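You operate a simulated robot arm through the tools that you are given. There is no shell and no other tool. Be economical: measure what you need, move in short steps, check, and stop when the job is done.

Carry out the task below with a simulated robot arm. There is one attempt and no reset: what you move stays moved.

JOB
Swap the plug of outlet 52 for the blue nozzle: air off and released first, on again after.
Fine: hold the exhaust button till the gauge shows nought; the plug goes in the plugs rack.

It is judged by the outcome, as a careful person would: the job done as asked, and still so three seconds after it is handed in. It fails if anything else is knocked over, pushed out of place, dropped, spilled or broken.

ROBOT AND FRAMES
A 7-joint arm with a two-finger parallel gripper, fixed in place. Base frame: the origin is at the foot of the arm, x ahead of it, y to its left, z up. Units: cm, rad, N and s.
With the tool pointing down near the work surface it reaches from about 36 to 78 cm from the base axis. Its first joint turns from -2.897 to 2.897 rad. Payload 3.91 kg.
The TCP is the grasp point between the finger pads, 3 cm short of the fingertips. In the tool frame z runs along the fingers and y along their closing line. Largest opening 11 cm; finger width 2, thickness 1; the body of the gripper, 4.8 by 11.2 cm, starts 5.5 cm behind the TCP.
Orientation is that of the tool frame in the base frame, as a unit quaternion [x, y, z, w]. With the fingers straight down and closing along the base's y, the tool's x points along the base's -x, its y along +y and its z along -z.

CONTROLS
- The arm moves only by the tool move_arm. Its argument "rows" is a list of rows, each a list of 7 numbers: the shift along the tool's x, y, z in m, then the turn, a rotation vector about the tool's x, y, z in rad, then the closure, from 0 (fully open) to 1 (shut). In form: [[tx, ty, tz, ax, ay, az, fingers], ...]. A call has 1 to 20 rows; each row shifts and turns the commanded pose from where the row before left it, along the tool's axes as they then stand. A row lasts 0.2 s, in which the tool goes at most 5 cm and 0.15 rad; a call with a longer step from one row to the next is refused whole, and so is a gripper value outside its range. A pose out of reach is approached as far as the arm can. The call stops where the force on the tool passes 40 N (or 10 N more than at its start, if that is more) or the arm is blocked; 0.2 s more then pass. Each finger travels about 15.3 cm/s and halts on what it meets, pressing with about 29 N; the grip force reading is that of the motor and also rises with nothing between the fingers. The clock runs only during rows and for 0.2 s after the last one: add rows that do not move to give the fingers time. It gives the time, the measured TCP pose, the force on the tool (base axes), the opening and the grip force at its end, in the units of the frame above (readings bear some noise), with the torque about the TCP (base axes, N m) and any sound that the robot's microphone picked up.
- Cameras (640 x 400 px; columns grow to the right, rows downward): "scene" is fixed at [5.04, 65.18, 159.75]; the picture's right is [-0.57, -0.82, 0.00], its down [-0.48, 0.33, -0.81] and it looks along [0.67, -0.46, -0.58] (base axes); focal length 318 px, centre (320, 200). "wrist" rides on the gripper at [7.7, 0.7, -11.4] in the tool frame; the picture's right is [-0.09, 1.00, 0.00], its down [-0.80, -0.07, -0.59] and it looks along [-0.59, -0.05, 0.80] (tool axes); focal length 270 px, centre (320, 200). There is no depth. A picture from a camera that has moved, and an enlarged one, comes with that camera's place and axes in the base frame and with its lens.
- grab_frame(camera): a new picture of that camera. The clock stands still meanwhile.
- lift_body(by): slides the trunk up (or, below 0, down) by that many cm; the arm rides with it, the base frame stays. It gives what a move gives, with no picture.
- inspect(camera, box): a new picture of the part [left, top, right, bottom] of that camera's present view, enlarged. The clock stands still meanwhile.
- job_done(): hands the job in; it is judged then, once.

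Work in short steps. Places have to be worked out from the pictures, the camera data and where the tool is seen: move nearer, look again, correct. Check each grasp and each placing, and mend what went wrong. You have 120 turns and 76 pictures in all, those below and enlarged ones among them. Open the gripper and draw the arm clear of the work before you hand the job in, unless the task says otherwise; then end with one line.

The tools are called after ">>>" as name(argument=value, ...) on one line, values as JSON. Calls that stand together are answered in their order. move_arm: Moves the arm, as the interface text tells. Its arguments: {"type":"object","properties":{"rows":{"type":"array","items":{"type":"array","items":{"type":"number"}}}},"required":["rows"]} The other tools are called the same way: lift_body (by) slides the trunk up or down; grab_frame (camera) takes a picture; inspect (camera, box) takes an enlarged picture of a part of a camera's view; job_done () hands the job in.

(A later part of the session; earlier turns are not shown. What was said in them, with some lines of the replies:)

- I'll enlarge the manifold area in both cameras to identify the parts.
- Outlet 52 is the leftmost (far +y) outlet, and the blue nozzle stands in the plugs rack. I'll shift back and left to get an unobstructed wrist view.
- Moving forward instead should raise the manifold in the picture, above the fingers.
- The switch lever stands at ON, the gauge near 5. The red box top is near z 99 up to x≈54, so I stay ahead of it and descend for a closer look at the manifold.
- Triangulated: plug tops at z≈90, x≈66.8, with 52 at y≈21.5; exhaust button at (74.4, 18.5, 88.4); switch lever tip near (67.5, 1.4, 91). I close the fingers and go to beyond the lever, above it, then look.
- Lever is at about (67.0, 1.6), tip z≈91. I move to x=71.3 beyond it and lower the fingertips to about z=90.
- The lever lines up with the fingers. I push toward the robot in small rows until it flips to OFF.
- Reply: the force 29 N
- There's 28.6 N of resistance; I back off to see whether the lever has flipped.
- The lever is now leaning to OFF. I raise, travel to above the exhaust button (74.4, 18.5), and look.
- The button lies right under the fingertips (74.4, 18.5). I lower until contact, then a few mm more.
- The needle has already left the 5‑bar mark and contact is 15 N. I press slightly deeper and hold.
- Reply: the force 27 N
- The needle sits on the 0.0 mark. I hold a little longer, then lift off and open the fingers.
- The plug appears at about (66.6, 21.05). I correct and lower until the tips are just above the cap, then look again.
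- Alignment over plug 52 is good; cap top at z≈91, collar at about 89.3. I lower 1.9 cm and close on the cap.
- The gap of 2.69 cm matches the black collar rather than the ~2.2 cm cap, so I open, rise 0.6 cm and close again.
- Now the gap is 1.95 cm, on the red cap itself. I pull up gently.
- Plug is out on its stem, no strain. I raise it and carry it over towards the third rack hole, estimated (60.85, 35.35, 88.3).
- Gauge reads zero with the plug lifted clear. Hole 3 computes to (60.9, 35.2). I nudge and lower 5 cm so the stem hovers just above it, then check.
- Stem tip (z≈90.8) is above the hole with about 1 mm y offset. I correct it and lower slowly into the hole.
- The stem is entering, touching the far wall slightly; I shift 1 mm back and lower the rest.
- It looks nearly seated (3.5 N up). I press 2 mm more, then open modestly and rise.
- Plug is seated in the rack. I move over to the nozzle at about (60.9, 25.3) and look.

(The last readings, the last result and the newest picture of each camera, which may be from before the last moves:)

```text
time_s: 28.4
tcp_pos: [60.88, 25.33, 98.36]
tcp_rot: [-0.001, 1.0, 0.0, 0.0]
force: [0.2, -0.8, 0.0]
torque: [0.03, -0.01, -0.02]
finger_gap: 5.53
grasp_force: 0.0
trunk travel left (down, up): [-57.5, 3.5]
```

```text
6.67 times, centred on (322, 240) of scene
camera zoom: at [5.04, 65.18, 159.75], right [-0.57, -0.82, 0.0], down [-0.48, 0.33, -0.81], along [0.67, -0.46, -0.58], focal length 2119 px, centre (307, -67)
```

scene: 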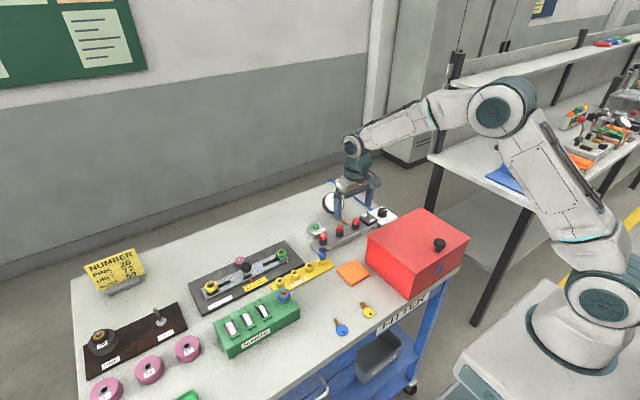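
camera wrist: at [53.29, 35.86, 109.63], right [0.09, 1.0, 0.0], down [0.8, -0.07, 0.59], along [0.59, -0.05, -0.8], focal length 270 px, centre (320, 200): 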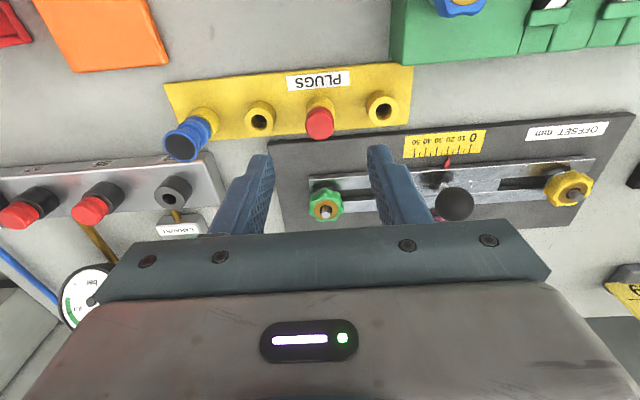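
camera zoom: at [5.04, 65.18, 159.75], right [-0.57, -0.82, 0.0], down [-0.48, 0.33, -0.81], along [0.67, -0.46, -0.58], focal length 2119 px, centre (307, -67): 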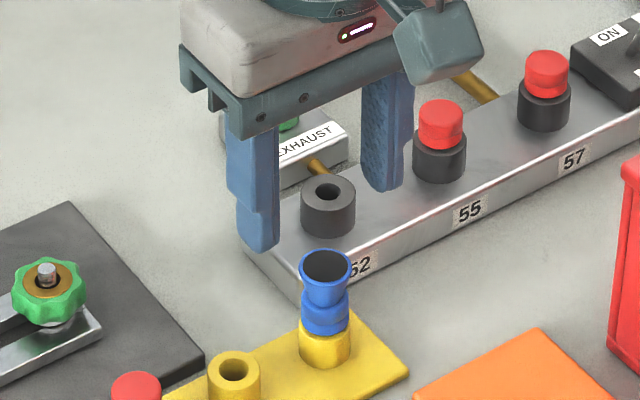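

Nozzle rim centre is at about (60.75, 25.25, 91.9). I narrow the fingers to 4.4 cm, lower to straddle it with tips ~0.8 cm above the rack boss, and check before closing.

>>> move_arm(rows=[[0.001, -0.001, 0, 0, 0, 0, 0.6], [0, 0, 0.03, 0, 0, 0, 0.6], [0, 0, 0.02, 0, 0, 0, 0.6], [0, 0, 0.012, 0, 0, 0, 0.6], [0, 0, 0, 0, 0, 0, 0.6]])

>>> inspect(camera="scene", box=[274, 210, 370, 270])

>>> inspect(camera="wrist", box=[220, 90, 420, 215])

```text
time_s: 29.6
tcp_pos: [60.89, 25.27, 92.1]
tcp_rot: [0.0, 1.0, 0.0, 0.0]
force: [-0.5, -0.1, -1.0]
torque: [0.0, -0.03, -0.02]
finger_gap: 4.43
grasp_force: 0.1
trunk travel left (down, up): [-57.5, 3.5]
```

```text
6.67 times, centred on (322, 240) of scene
camera zoom: at [5.04, 65.18, 159.75], right [-0.57, -0.82, 0.0], down [-0.48, 0.33, -0.81], along [0.67, -0.46, -0.58], focal length 2119 px, centre (307, -67)
```

zoom: 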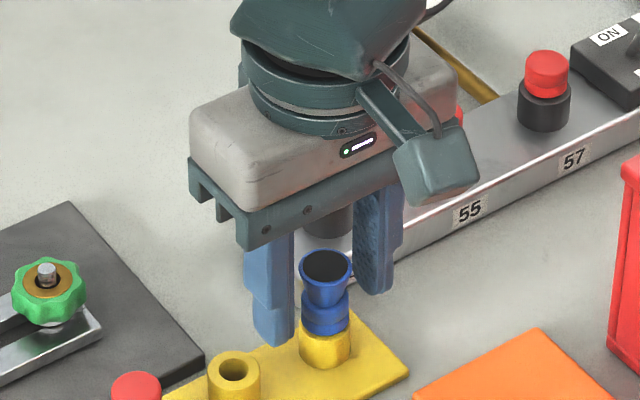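

```text
3.20 times, centred on (320, 152) of wrist
camera zoom: at [53.17, 25.93, 103.51], right [0.09, 1.0, 0.0], down [0.8, -0.07, 0.59], along [0.59, -0.05, -0.8], focal length 865 px, centre (320, 352)
```

zoom: 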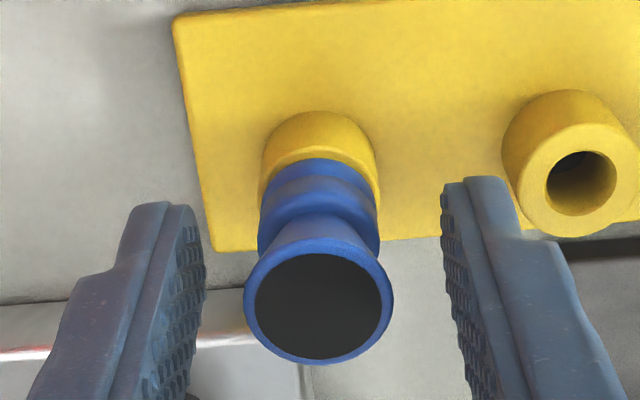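

Well centred. I close and lift slightly.

>>> move_arm(rows=[[0, 0, 0, 0, 0, 0, 0.8], [0, 0, 0, 0, 0, 0, 1], [0, 0, 0, 0, 0, 0, 1], [0, 0, 0, 0, 0, 0, 1]])

>>> move_arm(rows=[[0, 0, -0.005, 0, 0, 0, 1], [0, 0, -0.01, 0, 0, 0, 1], [0, 0, -0.02, 0, 0, 0, 1], [0, 0, -0.03, 0, 0, 0, 1], [0, 0, 0, 0, 0, 0, 1]])

>>> inspect(camera="scene", box=[274, 200, 370, 260])

>>> inspect(camera="wrist", box=[220, 90, 420, 215])

```text
time_s: 30.6
tcp_pos: [60.87, 25.18, 92.07]
tcp_rot: [-0.001, 1.0, 0.001, 0.0]
force: [0.1, -0.2, -0.4]
torque: [-0.01, 0.03, 0.02]
finger_gap: 2.15
grasp_force: 29.8
trunk travel left (down, up): [-57.5, 3.5]
```

```text
time_s: 31.8
tcp_pos: [60.83, 25.21, 98.37]
tcp_rot: [0.0, 1.0, 0.0, 0.0]
force: [-0.7, -0.6, 0.1]
torque: [0.0, -0.04, -0.03]
finger_gap: 2.12
grasp_force: 28.9
trunk travel left (down, up): [-57.5, 3.5]
```

```text
6.67 times, centred on (322, 230) of scene
camera zoom: at [5.04, 65.18, 159.75], right [-0.57, -0.82, 0.0], down [-0.48, 0.33, -0.81], along [0.67, -0.46, -0.58], focal length 2119 px, centre (307, 0)
```

zoom: 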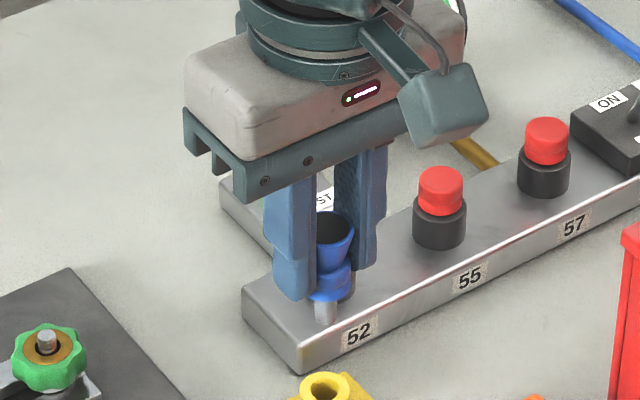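

```text
3.20 times, centred on (320, 152) of wrist
camera zoom: at [53.04, 26.0, 109.92], right [0.09, 1.0, 0.0], down [0.8, -0.07, 0.59], along [0.59, -0.05, -0.8], focal length 865 px, centre (320, 352)
```

zoom: 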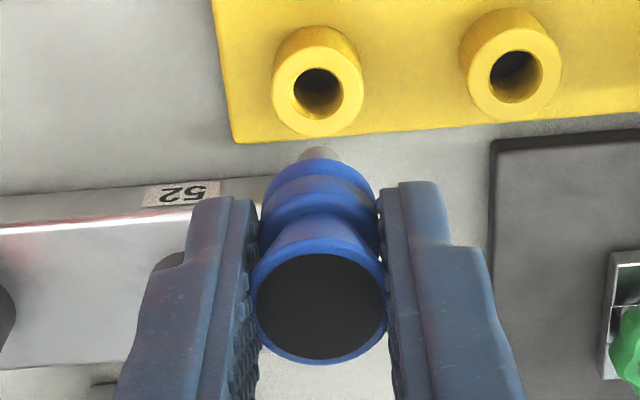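

The nozzle is held upright. I carry it over outlet 52 (≈66.5, 21.0), stem ~2.5 cm above, and check alignment.

>>> move_arm(rows=[[-0.03, -0.021, 0, 0, 0, 0, 1], [-0.027, -0.021, 0, 0, 0, 0, 1], [0, 0, 0.01, 0, 0, 0, 1], [0, 0, 0, 0, 0, 0, 1]])

>>> inspect(camera="scene", box=[290, 190, 386, 250])

>>> inspect(camera="wrist", box=[220, 70, 420, 195])

```text
time_s: 32.8
tcp_pos: [66.33, 21.26, 97.59]
tcp_rot: [0.0, 1.0, 0.0, 0.0]
force: [-0.6, -0.4, 0.6]
torque: [0.02, -0.01, -0.01]
finger_gap: 2.13
grasp_force: 29.1
trunk travel left (down, up): [-57.5, 3.5]
```

```text
6.67 times, centred on (338, 220) of scene
camera zoom: at [5.04, 65.18, 159.75], right [-0.57, -0.82, 0.0], down [-0.48, 0.33, -0.81], along [0.67, -0.46, -0.58], focal length 2119 px, centre (200, 67)
```

zoom: 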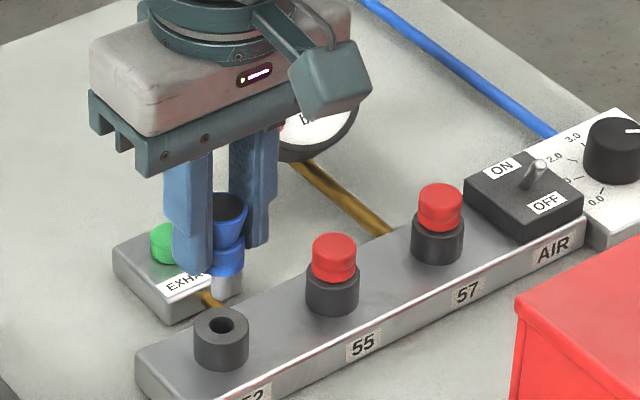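

```text
3.20 times, centred on (320, 132) of wrist
camera zoom: at [58.76, 21.84, 108.97], right [0.09, 1.0, 0.0], down [0.8, -0.07, 0.59], along [0.59, -0.05, -0.8], focal length 865 px, centre (320, 416)
```

zoom: 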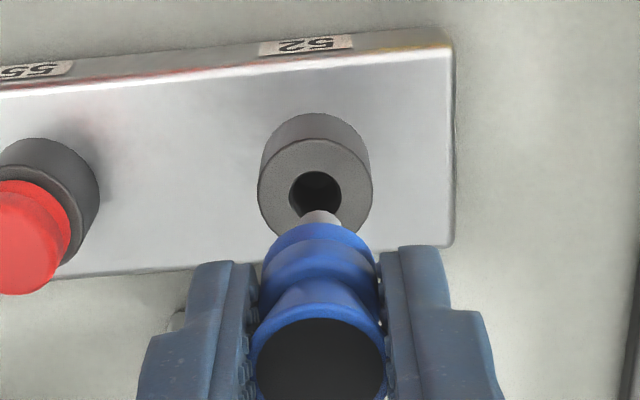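

Stem lines up within ~1 mm. I shift +1.5 mm x, −1 mm y and lower till the stem just enters.

>>> move_arm(rows=[[-0.0015, -0.001, 0.015, 0, 0, 0, 1], [0, 0, 0.007, 0, 0, 0, 1], [0, 0, 0.005, 0, 0, 0, 1], [0, 0, 0, 0, 0, 0, 1]])

>>> inspect(camera="scene", box=[290, 190, 386, 250])

```text
time_s: 33.8
tcp_pos: [66.45, 21.02, 94.87]
tcp_rot: [-0.001, 1.0, -0.001, 0.0]
force: [0.3, 1.6, -0.1]
torque: [0.03, -0.03, -0.02]
finger_gap: 2.13
grasp_force: 29.4
trunk travel left (down, up): [-57.5, 3.5]
```

```text
6.67 times, centred on (338, 220) of scene
camera zoom: at [5.04, 65.18, 159.75], right [-0.57, -0.82, 0.0], down [-0.48, 0.33, -0.81], along [0.67, -0.46, -0.58], focal length 2119 px, centre (200, 67)
```

zoom: 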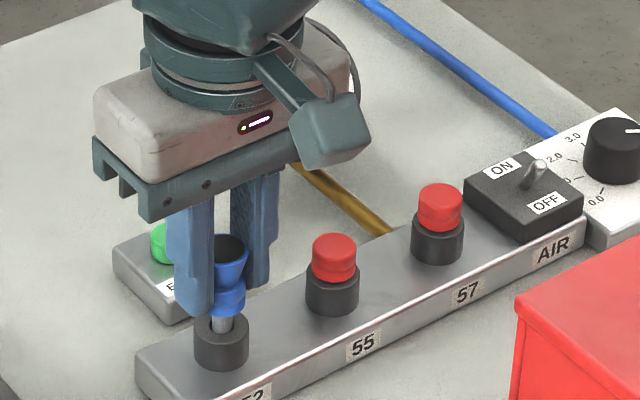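

The stem is in the outlet with almost no side force. I lower it the rest (to TCP ≈93.2) in small rows.

>>> move_arm(rows=[[0, 0, 0.005, 0, 0, 0, 1], [0, 0, 0.004, 0, 0, 0, 1], [0, 0, 0.004, 0, 0, 0, 1], [0, 0, 0.003, 0, 0, 0, 1], [0, 0, 0.003, 0, 0, 0, 1], [0, 0, 0, 0, 0, 0, 1]])

>>> inspect(camera="scene", box=[290, 190, 386, 250])

```text
time_s: 35.2
tcp_pos: [66.58, 20.99, 93.29]
tcp_rot: [0.0, 1.0, 0.001, 0.002]
force: [1.8, 2.3, 25.3]
torque: [0.07, -0.08, 0.03]
finger_gap: 2.12
grasp_force: 29.0
trunk travel left (down, up): [-57.5, 3.5]
```

```text
6.67 times, centred on (338, 220) of scene
camera zoom: at [5.04, 65.18, 159.75], right [-0.57, -0.82, 0.0], down [-0.48, 0.33, -0.81], along [0.67, -0.46, -0.58], focal length 2119 px, centre (200, 67)
```

zoom: 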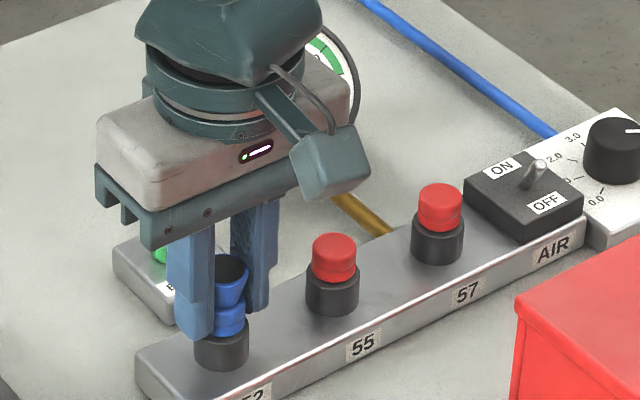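

Blue body sits on the collar at 25 N. I press a touch more to be sure it is home.

>>> move_arm(rows=[[0, 0, 0.0015, 0, 0, 0, 1], [0, 0, 0, 0, 0, 0, 1]])

>>> move_arm(rows=[[0, 0, -0.003, 0, 0, 0, 1], [0, 0, 0, 0, 0, 0, 0.65], [0, 0, 0, 0, 0, 0, 0.65], [0, 0, -0.03, 0, 0, 0, 0.65], [0, 0, -0.04, 0, 0, 0, 0.65], [0, 0, 0, 0, 0, 0, 0.65]])

>>> inspect(camera="scene", box=[290, 190, 386, 250])

>>> inspect(camera="wrist", box=[220, 70, 420, 195])

```text
time_s: 35.8
tcp_pos: [66.47, 21.13, 93.13]
tcp_rot: [0.0, 1.0, -0.001, 0.001]
force: [1.3, 1.4, 23.2]
torque: [0.08, -0.03, 0.02]
finger_gap: 2.11
grasp_force: 29.4
trunk travel left (down, up): [-57.5, 3.5]
```

```text
time_s: 37.2
tcp_pos: [66.62, 20.9, 100.27]
tcp_rot: [-0.001, 1.0, -0.001, 0.0]
force: [0.0, 0.0, 0.0]
torque: [0.0, -0.01, -0.01]
finger_gap: 3.84
grasp_force: 0.1
trunk travel left (down, up): [-57.5, 3.5]
```

```text
6.67 times, centred on (338, 220) of scene
camera zoom: at [5.04, 65.18, 159.75], right [-0.57, -0.82, 0.0], down [-0.48, 0.33, -0.81], along [0.67, -0.46, -0.58], focal length 2119 px, centre (200, 67)
```

zoom: 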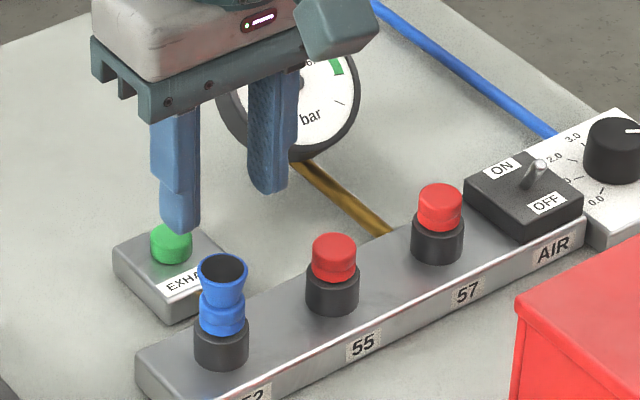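

```text
3.20 times, centred on (320, 132) of wrist
camera zoom: at [58.89, 21.56, 111.63], right [0.09, 1.0, 0.0], down [0.8, -0.07, 0.59], along [0.59, -0.05, -0.8], focal length 865 px, centre (320, 416)
```

zoom: 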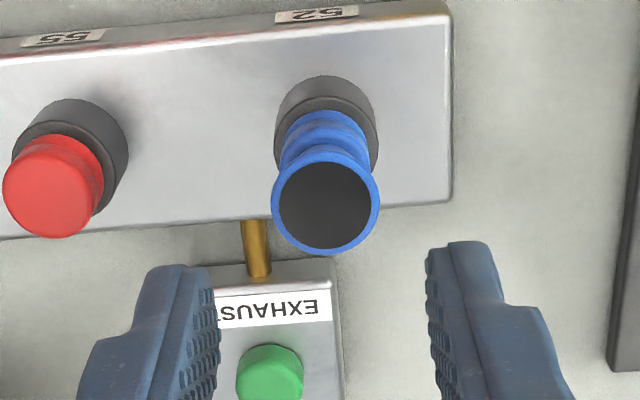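

Nozzle stands fully in outlet 52. Next, switching on: I go to the robot side of the lever (x≈63.6, y≈1.6) with closed fingers, staying high, and look.

>>> move_arm(rows=[[0.01, -0.04, -0.01, 0, 0, 0, 0.8], [0.01, -0.045, 0, 0, 0, 0, 1], [0.01, -0.045, 0, 0, 0, 0, 1], [0, -0.045, 0, 0, 0, 0, 1], [0, -0.019, 0, 0, 0, 0, 1], [0, 0, 0.04, 0, 0, 0, 1], [0, 0, 0, 0, 0, 0, 1]])

>>> inspect(camera="wrist", box=[200, 20, 440, 170])

>>> inspect(camera="scene", box=[330, 170, 474, 260])

```text
time_s: 38.8
tcp_pos: [63.72, 1.59, 97.09]
tcp_rot: [-0.001, 1.0, 0.001, 0.0]
force: [0.0, 0.5, -0.4]
torque: [0.01, -0.01, -0.02]
finger_gap: 0.0
grasp_force: 29.3
trunk travel left (down, up): [-57.5, 3.5]
```

```text
2.67 times, centred on (320, 95) of wrist
camera zoom: at [56.02, 2.38, 108.41], right [0.09, 1.0, 0.0], down [0.8, -0.07, 0.59], along [0.59, -0.05, -0.8], focal length 721 px, centre (320, 480)
```

zoom: 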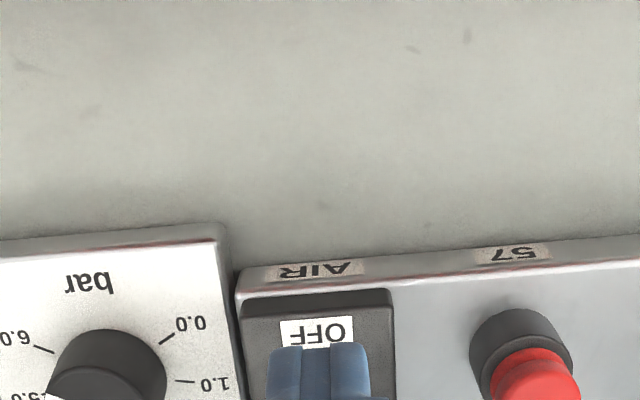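

```text
4.44 times, centred on (402, 215) of scene
camera zoom: at [5.04, 65.18, 159.75], right [-0.57, -0.82, 0.0], down [-0.48, 0.33, -0.81], along [0.67, -0.46, -0.58], focal length 1412 px, centre (-44, 133)
```

zoom: 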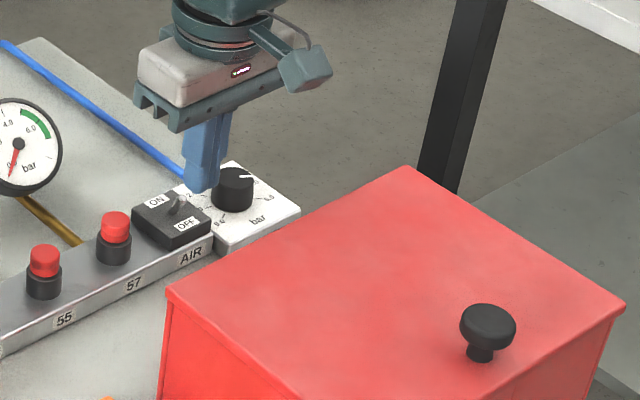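

Fingers are aligned in y with the lever, ahead of it. I lower to tip z≈89.9.

>>> move_arm(rows=[[0, 0, 0.025, 0, 0, 0, 1], [0, 0, 0.012, 0, 0, 0, 1], [0, 0, 0.005, 0, 0, 0, 1], [0, 0, 0, 0, 0, 0, 1]])

>>> inspect(camera="scene", box=[330, 170, 426, 230])

```text
time_s: 39.8
tcp_pos: [63.58, 1.52, 92.77]
tcp_rot: [0.0, 1.0, -0.001, 0.0]
force: [-0.5, 0.6, -0.1]
torque: [0.01, 0.0, 0.0]
finger_gap: 0.01
grasp_force: 29.6
trunk travel left (down, up): [-57.5, 3.5]
```

```text
6.67 times, centred on (378, 200) of scene
camera zoom: at [5.04, 65.18, 159.75], right [-0.57, -0.82, 0.0], down [-0.48, 0.33, -0.81], along [0.67, -0.46, -0.58], focal length 2119 px, centre (-67, 200)
```

zoom: 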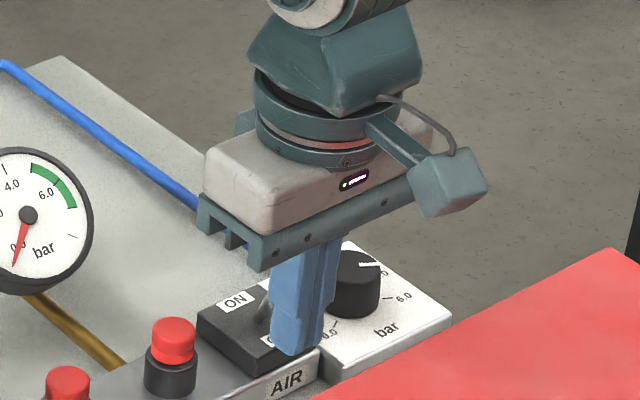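

I push the lever away from the robot (+x) in small rows to ON.

>>> move_arm(rows=[[-0.01, 0, 0, 0, 0, 0, 1], [-0.008, 0, 0, 0, 0, 0, 1], [-0.005, 0, 0, 0, 0, 0, 1], [-0.004, 0, 0, 0, 0, 0, 1], [-0.004, 0, 0, 0, 0, 0, 1], [0, 0, 0, 0, 0, 0, 1]])

>>> inspect(camera="scene", box=[330, 170, 426, 230])

```text
time_s: 40.8
tcp_pos: [65.32, 1.52, 92.82]
tcp_rot: [-0.002, 1.0, 0.0, -0.01]
force: [-17.9, 0.0, 12.6]
torque: [-0.03, 0.47, -0.01]
finger_gap: 0.0
grasp_force: 29.0
trunk travel left (down, up): [-57.5, 3.5]
stopped in row 5: the force on the tool passed its limit at 44 N (the readings are from after the stop); the commanded pose is now the measured one
```

```text
6.67 times, centred on (378, 200) of scene
camera zoom: at [5.04, 65.18, 159.75], right [-0.57, -0.82, 0.0], down [-0.48, 0.33, -0.81], along [0.67, -0.46, -0.58], focal length 2119 px, centre (-67, 200)
```

zoom: 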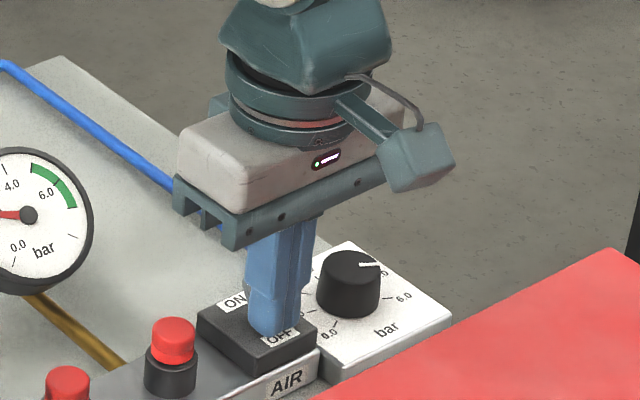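

Pressure is rising (needle ≈1.5–2 bar), so it flipped. I back off, rise, and move clear toward a view of the gauge and lever.

>>> move_arm(rows=[[0.01, 0, 0, 0, 0, 0, 1], [0, 0, -0.04, 0, 0, 0, 1], [0, 0, -0.05, 0, 0, 0, 1], [0, 0, -0.05, 0, 0, 0, 1], [0, 0, 0, 0, 0, 0, 0.3], [0, 0, 0, 0, 0, 0, 0], [0, 0, 0, 0, 0, 0, 0], [0, 0, 0, 0, 0, 0, 0], [0, 0, 0, 0, 0, 0, 0], [0, 0, 0, 0, 0, 0, 0], [0, 0, 0, 0, 0, 0, 0], [0, 0, 0, 0, 0, 0, 0]])

>>> inspect(camera="scene", box=[290, 175, 418, 255])

>>> grab_frame(camera="scene")

```text
time_s: 43.4
tcp_pos: [65.13, 1.52, 106.47]
tcp_rot: [0.0, 1.0, 0.001, -0.009]
force: [-0.8, 0.2, 0.2]
torque: [0.02, -0.01, 0.0]
finger_gap: 10.98
grasp_force: 0.1
trunk travel left (down, up): [-57.5, 3.5]
```

```text
5.00 times, centred on (354, 215) of scene
camera zoom: at [5.04, 65.18, 159.75], right [-0.57, -0.82, 0.0], down [-0.48, 0.33, -0.81], along [0.67, -0.46, -0.58], focal length 1589 px, centre (150, 125)
```

zoom: 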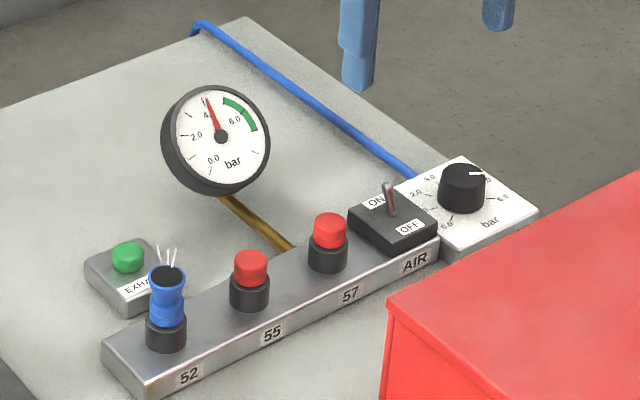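

```text
18 pictures are left
```

scene: 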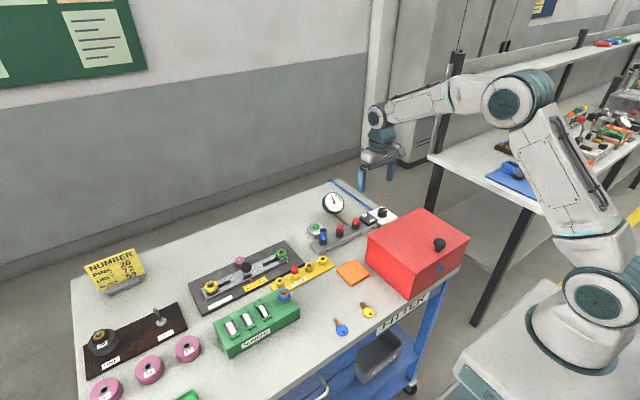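

The lever is ON, the nozzle is blowing, and the gauge is rising. I wait a few seconds while rising further and recheck.

>>> move_arm(rows=[[0, 0, -0.04, 0, 0, 0, 0], [0, 0, -0.04, 0, 0, 0, 0], [0, 0, 0, 0, 0, 0, 0], [0, 0, 0, 0, 0, 0, 0], [0, 0, 0, 0, 0, 0, 0], [0, 0, 0, 0, 0, 0, 0], [0, 0, 0, 0, 0, 0, 0], [0, 0, 0, 0, 0, 0, 0], [0, 0, 0, 0, 0, 0, 0], [0, 0, 0, 0, 0, 0, 0], [0, 0, 0, 0, 0, 0, 0], [0, 0, 0, 0, 0, 0, 0], [0, 0, 0, 0, 0, 0, 0], [0, 0, 0, 0, 0, 0, 0], [0, 0, 0, 0, 0, 0, 0], [0, 0, 0, 0, 0, 0, 0]])

>>> inspect(camera="scene", box=[270, 175, 418, 267])

```text
time_s: 46.8
tcp_pos: [65.23, 1.45, 114.36]
tcp_rot: [0.0, 1.0, 0.0, -0.008]
force: [-0.2, -0.7, 0.3]
torque: [0.03, -0.01, 0.04]
finger_gap: 11.0
grasp_force: 0.1
trunk travel left (down, up): [-57.5, 3.5]
```

```text
4.32 times, centred on (344, 221) of scene
camera zoom: at [5.04, 65.18, 159.75], right [-0.57, -0.82, 0.0], down [-0.48, 0.33, -0.81], along [0.67, -0.46, -0.58], focal length 1374 px, centre (216, 109)
```

zoom: 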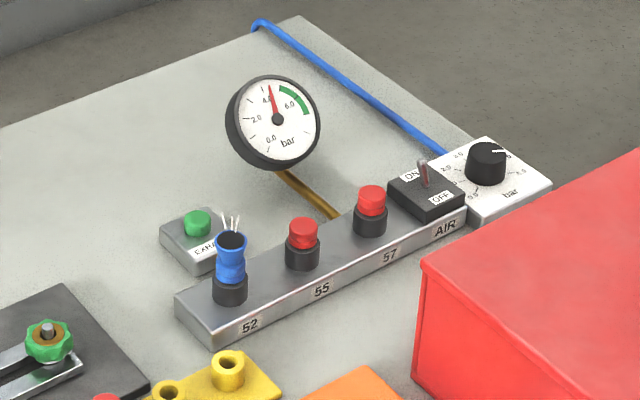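

The system is steady, with flow coming from the nozzle mouth. One close check of the nozzle seat, gauge and rack.

>>> inspect(camera="scene", box=[300, 185, 364, 225])

>>> inspect(camera="scene", box=[270, 220, 350, 270])

```text
10.00 times, centred on (332, 205) of scene
camera zoom: at [5.04, 65.18, 159.75], right [-0.57, -0.82, 0.0], down [-0.48, 0.33, -0.81], along [0.67, -0.46, -0.58], focal length 3178 px, centre (200, 150)
```

zoom: 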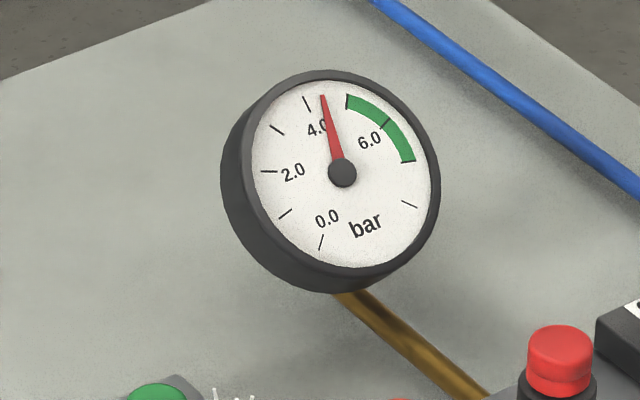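

```text
8.00 times, centred on (310, 245) of scene
camera zoom: at [5.04, 65.18, 159.75], right [-0.57, -0.82, 0.0], down [-0.48, 0.33, -0.81], along [0.67, -0.46, -0.58], focal length 2542 px, centre (400, -160)
```

zoom: 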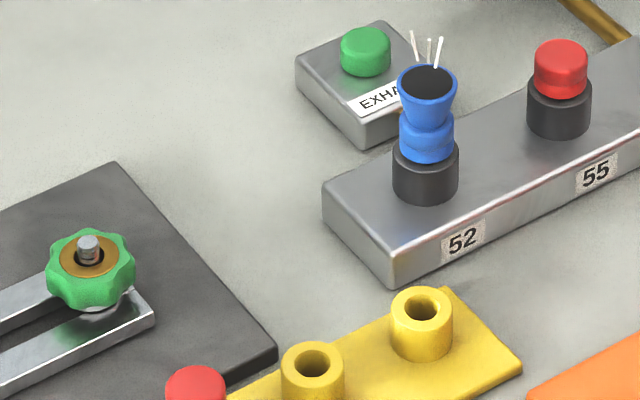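

The nozzle is seated in outlet 52 and blowing, and the plug is in the rack. The switch is ON and the arm is clear, so I hand in.

>>> job_done()

```text
The job is handed in.
```

Outlet 52 now has the blue nozzle in place of its plug, which is in the plugs rack. The air was switched off and released to zero first, and is now back on. With the nozzle blowing, the gauge reads about 4.4 bar, below the green band it was in before; I left the regulator alone because you didn't ask me to adjust it.
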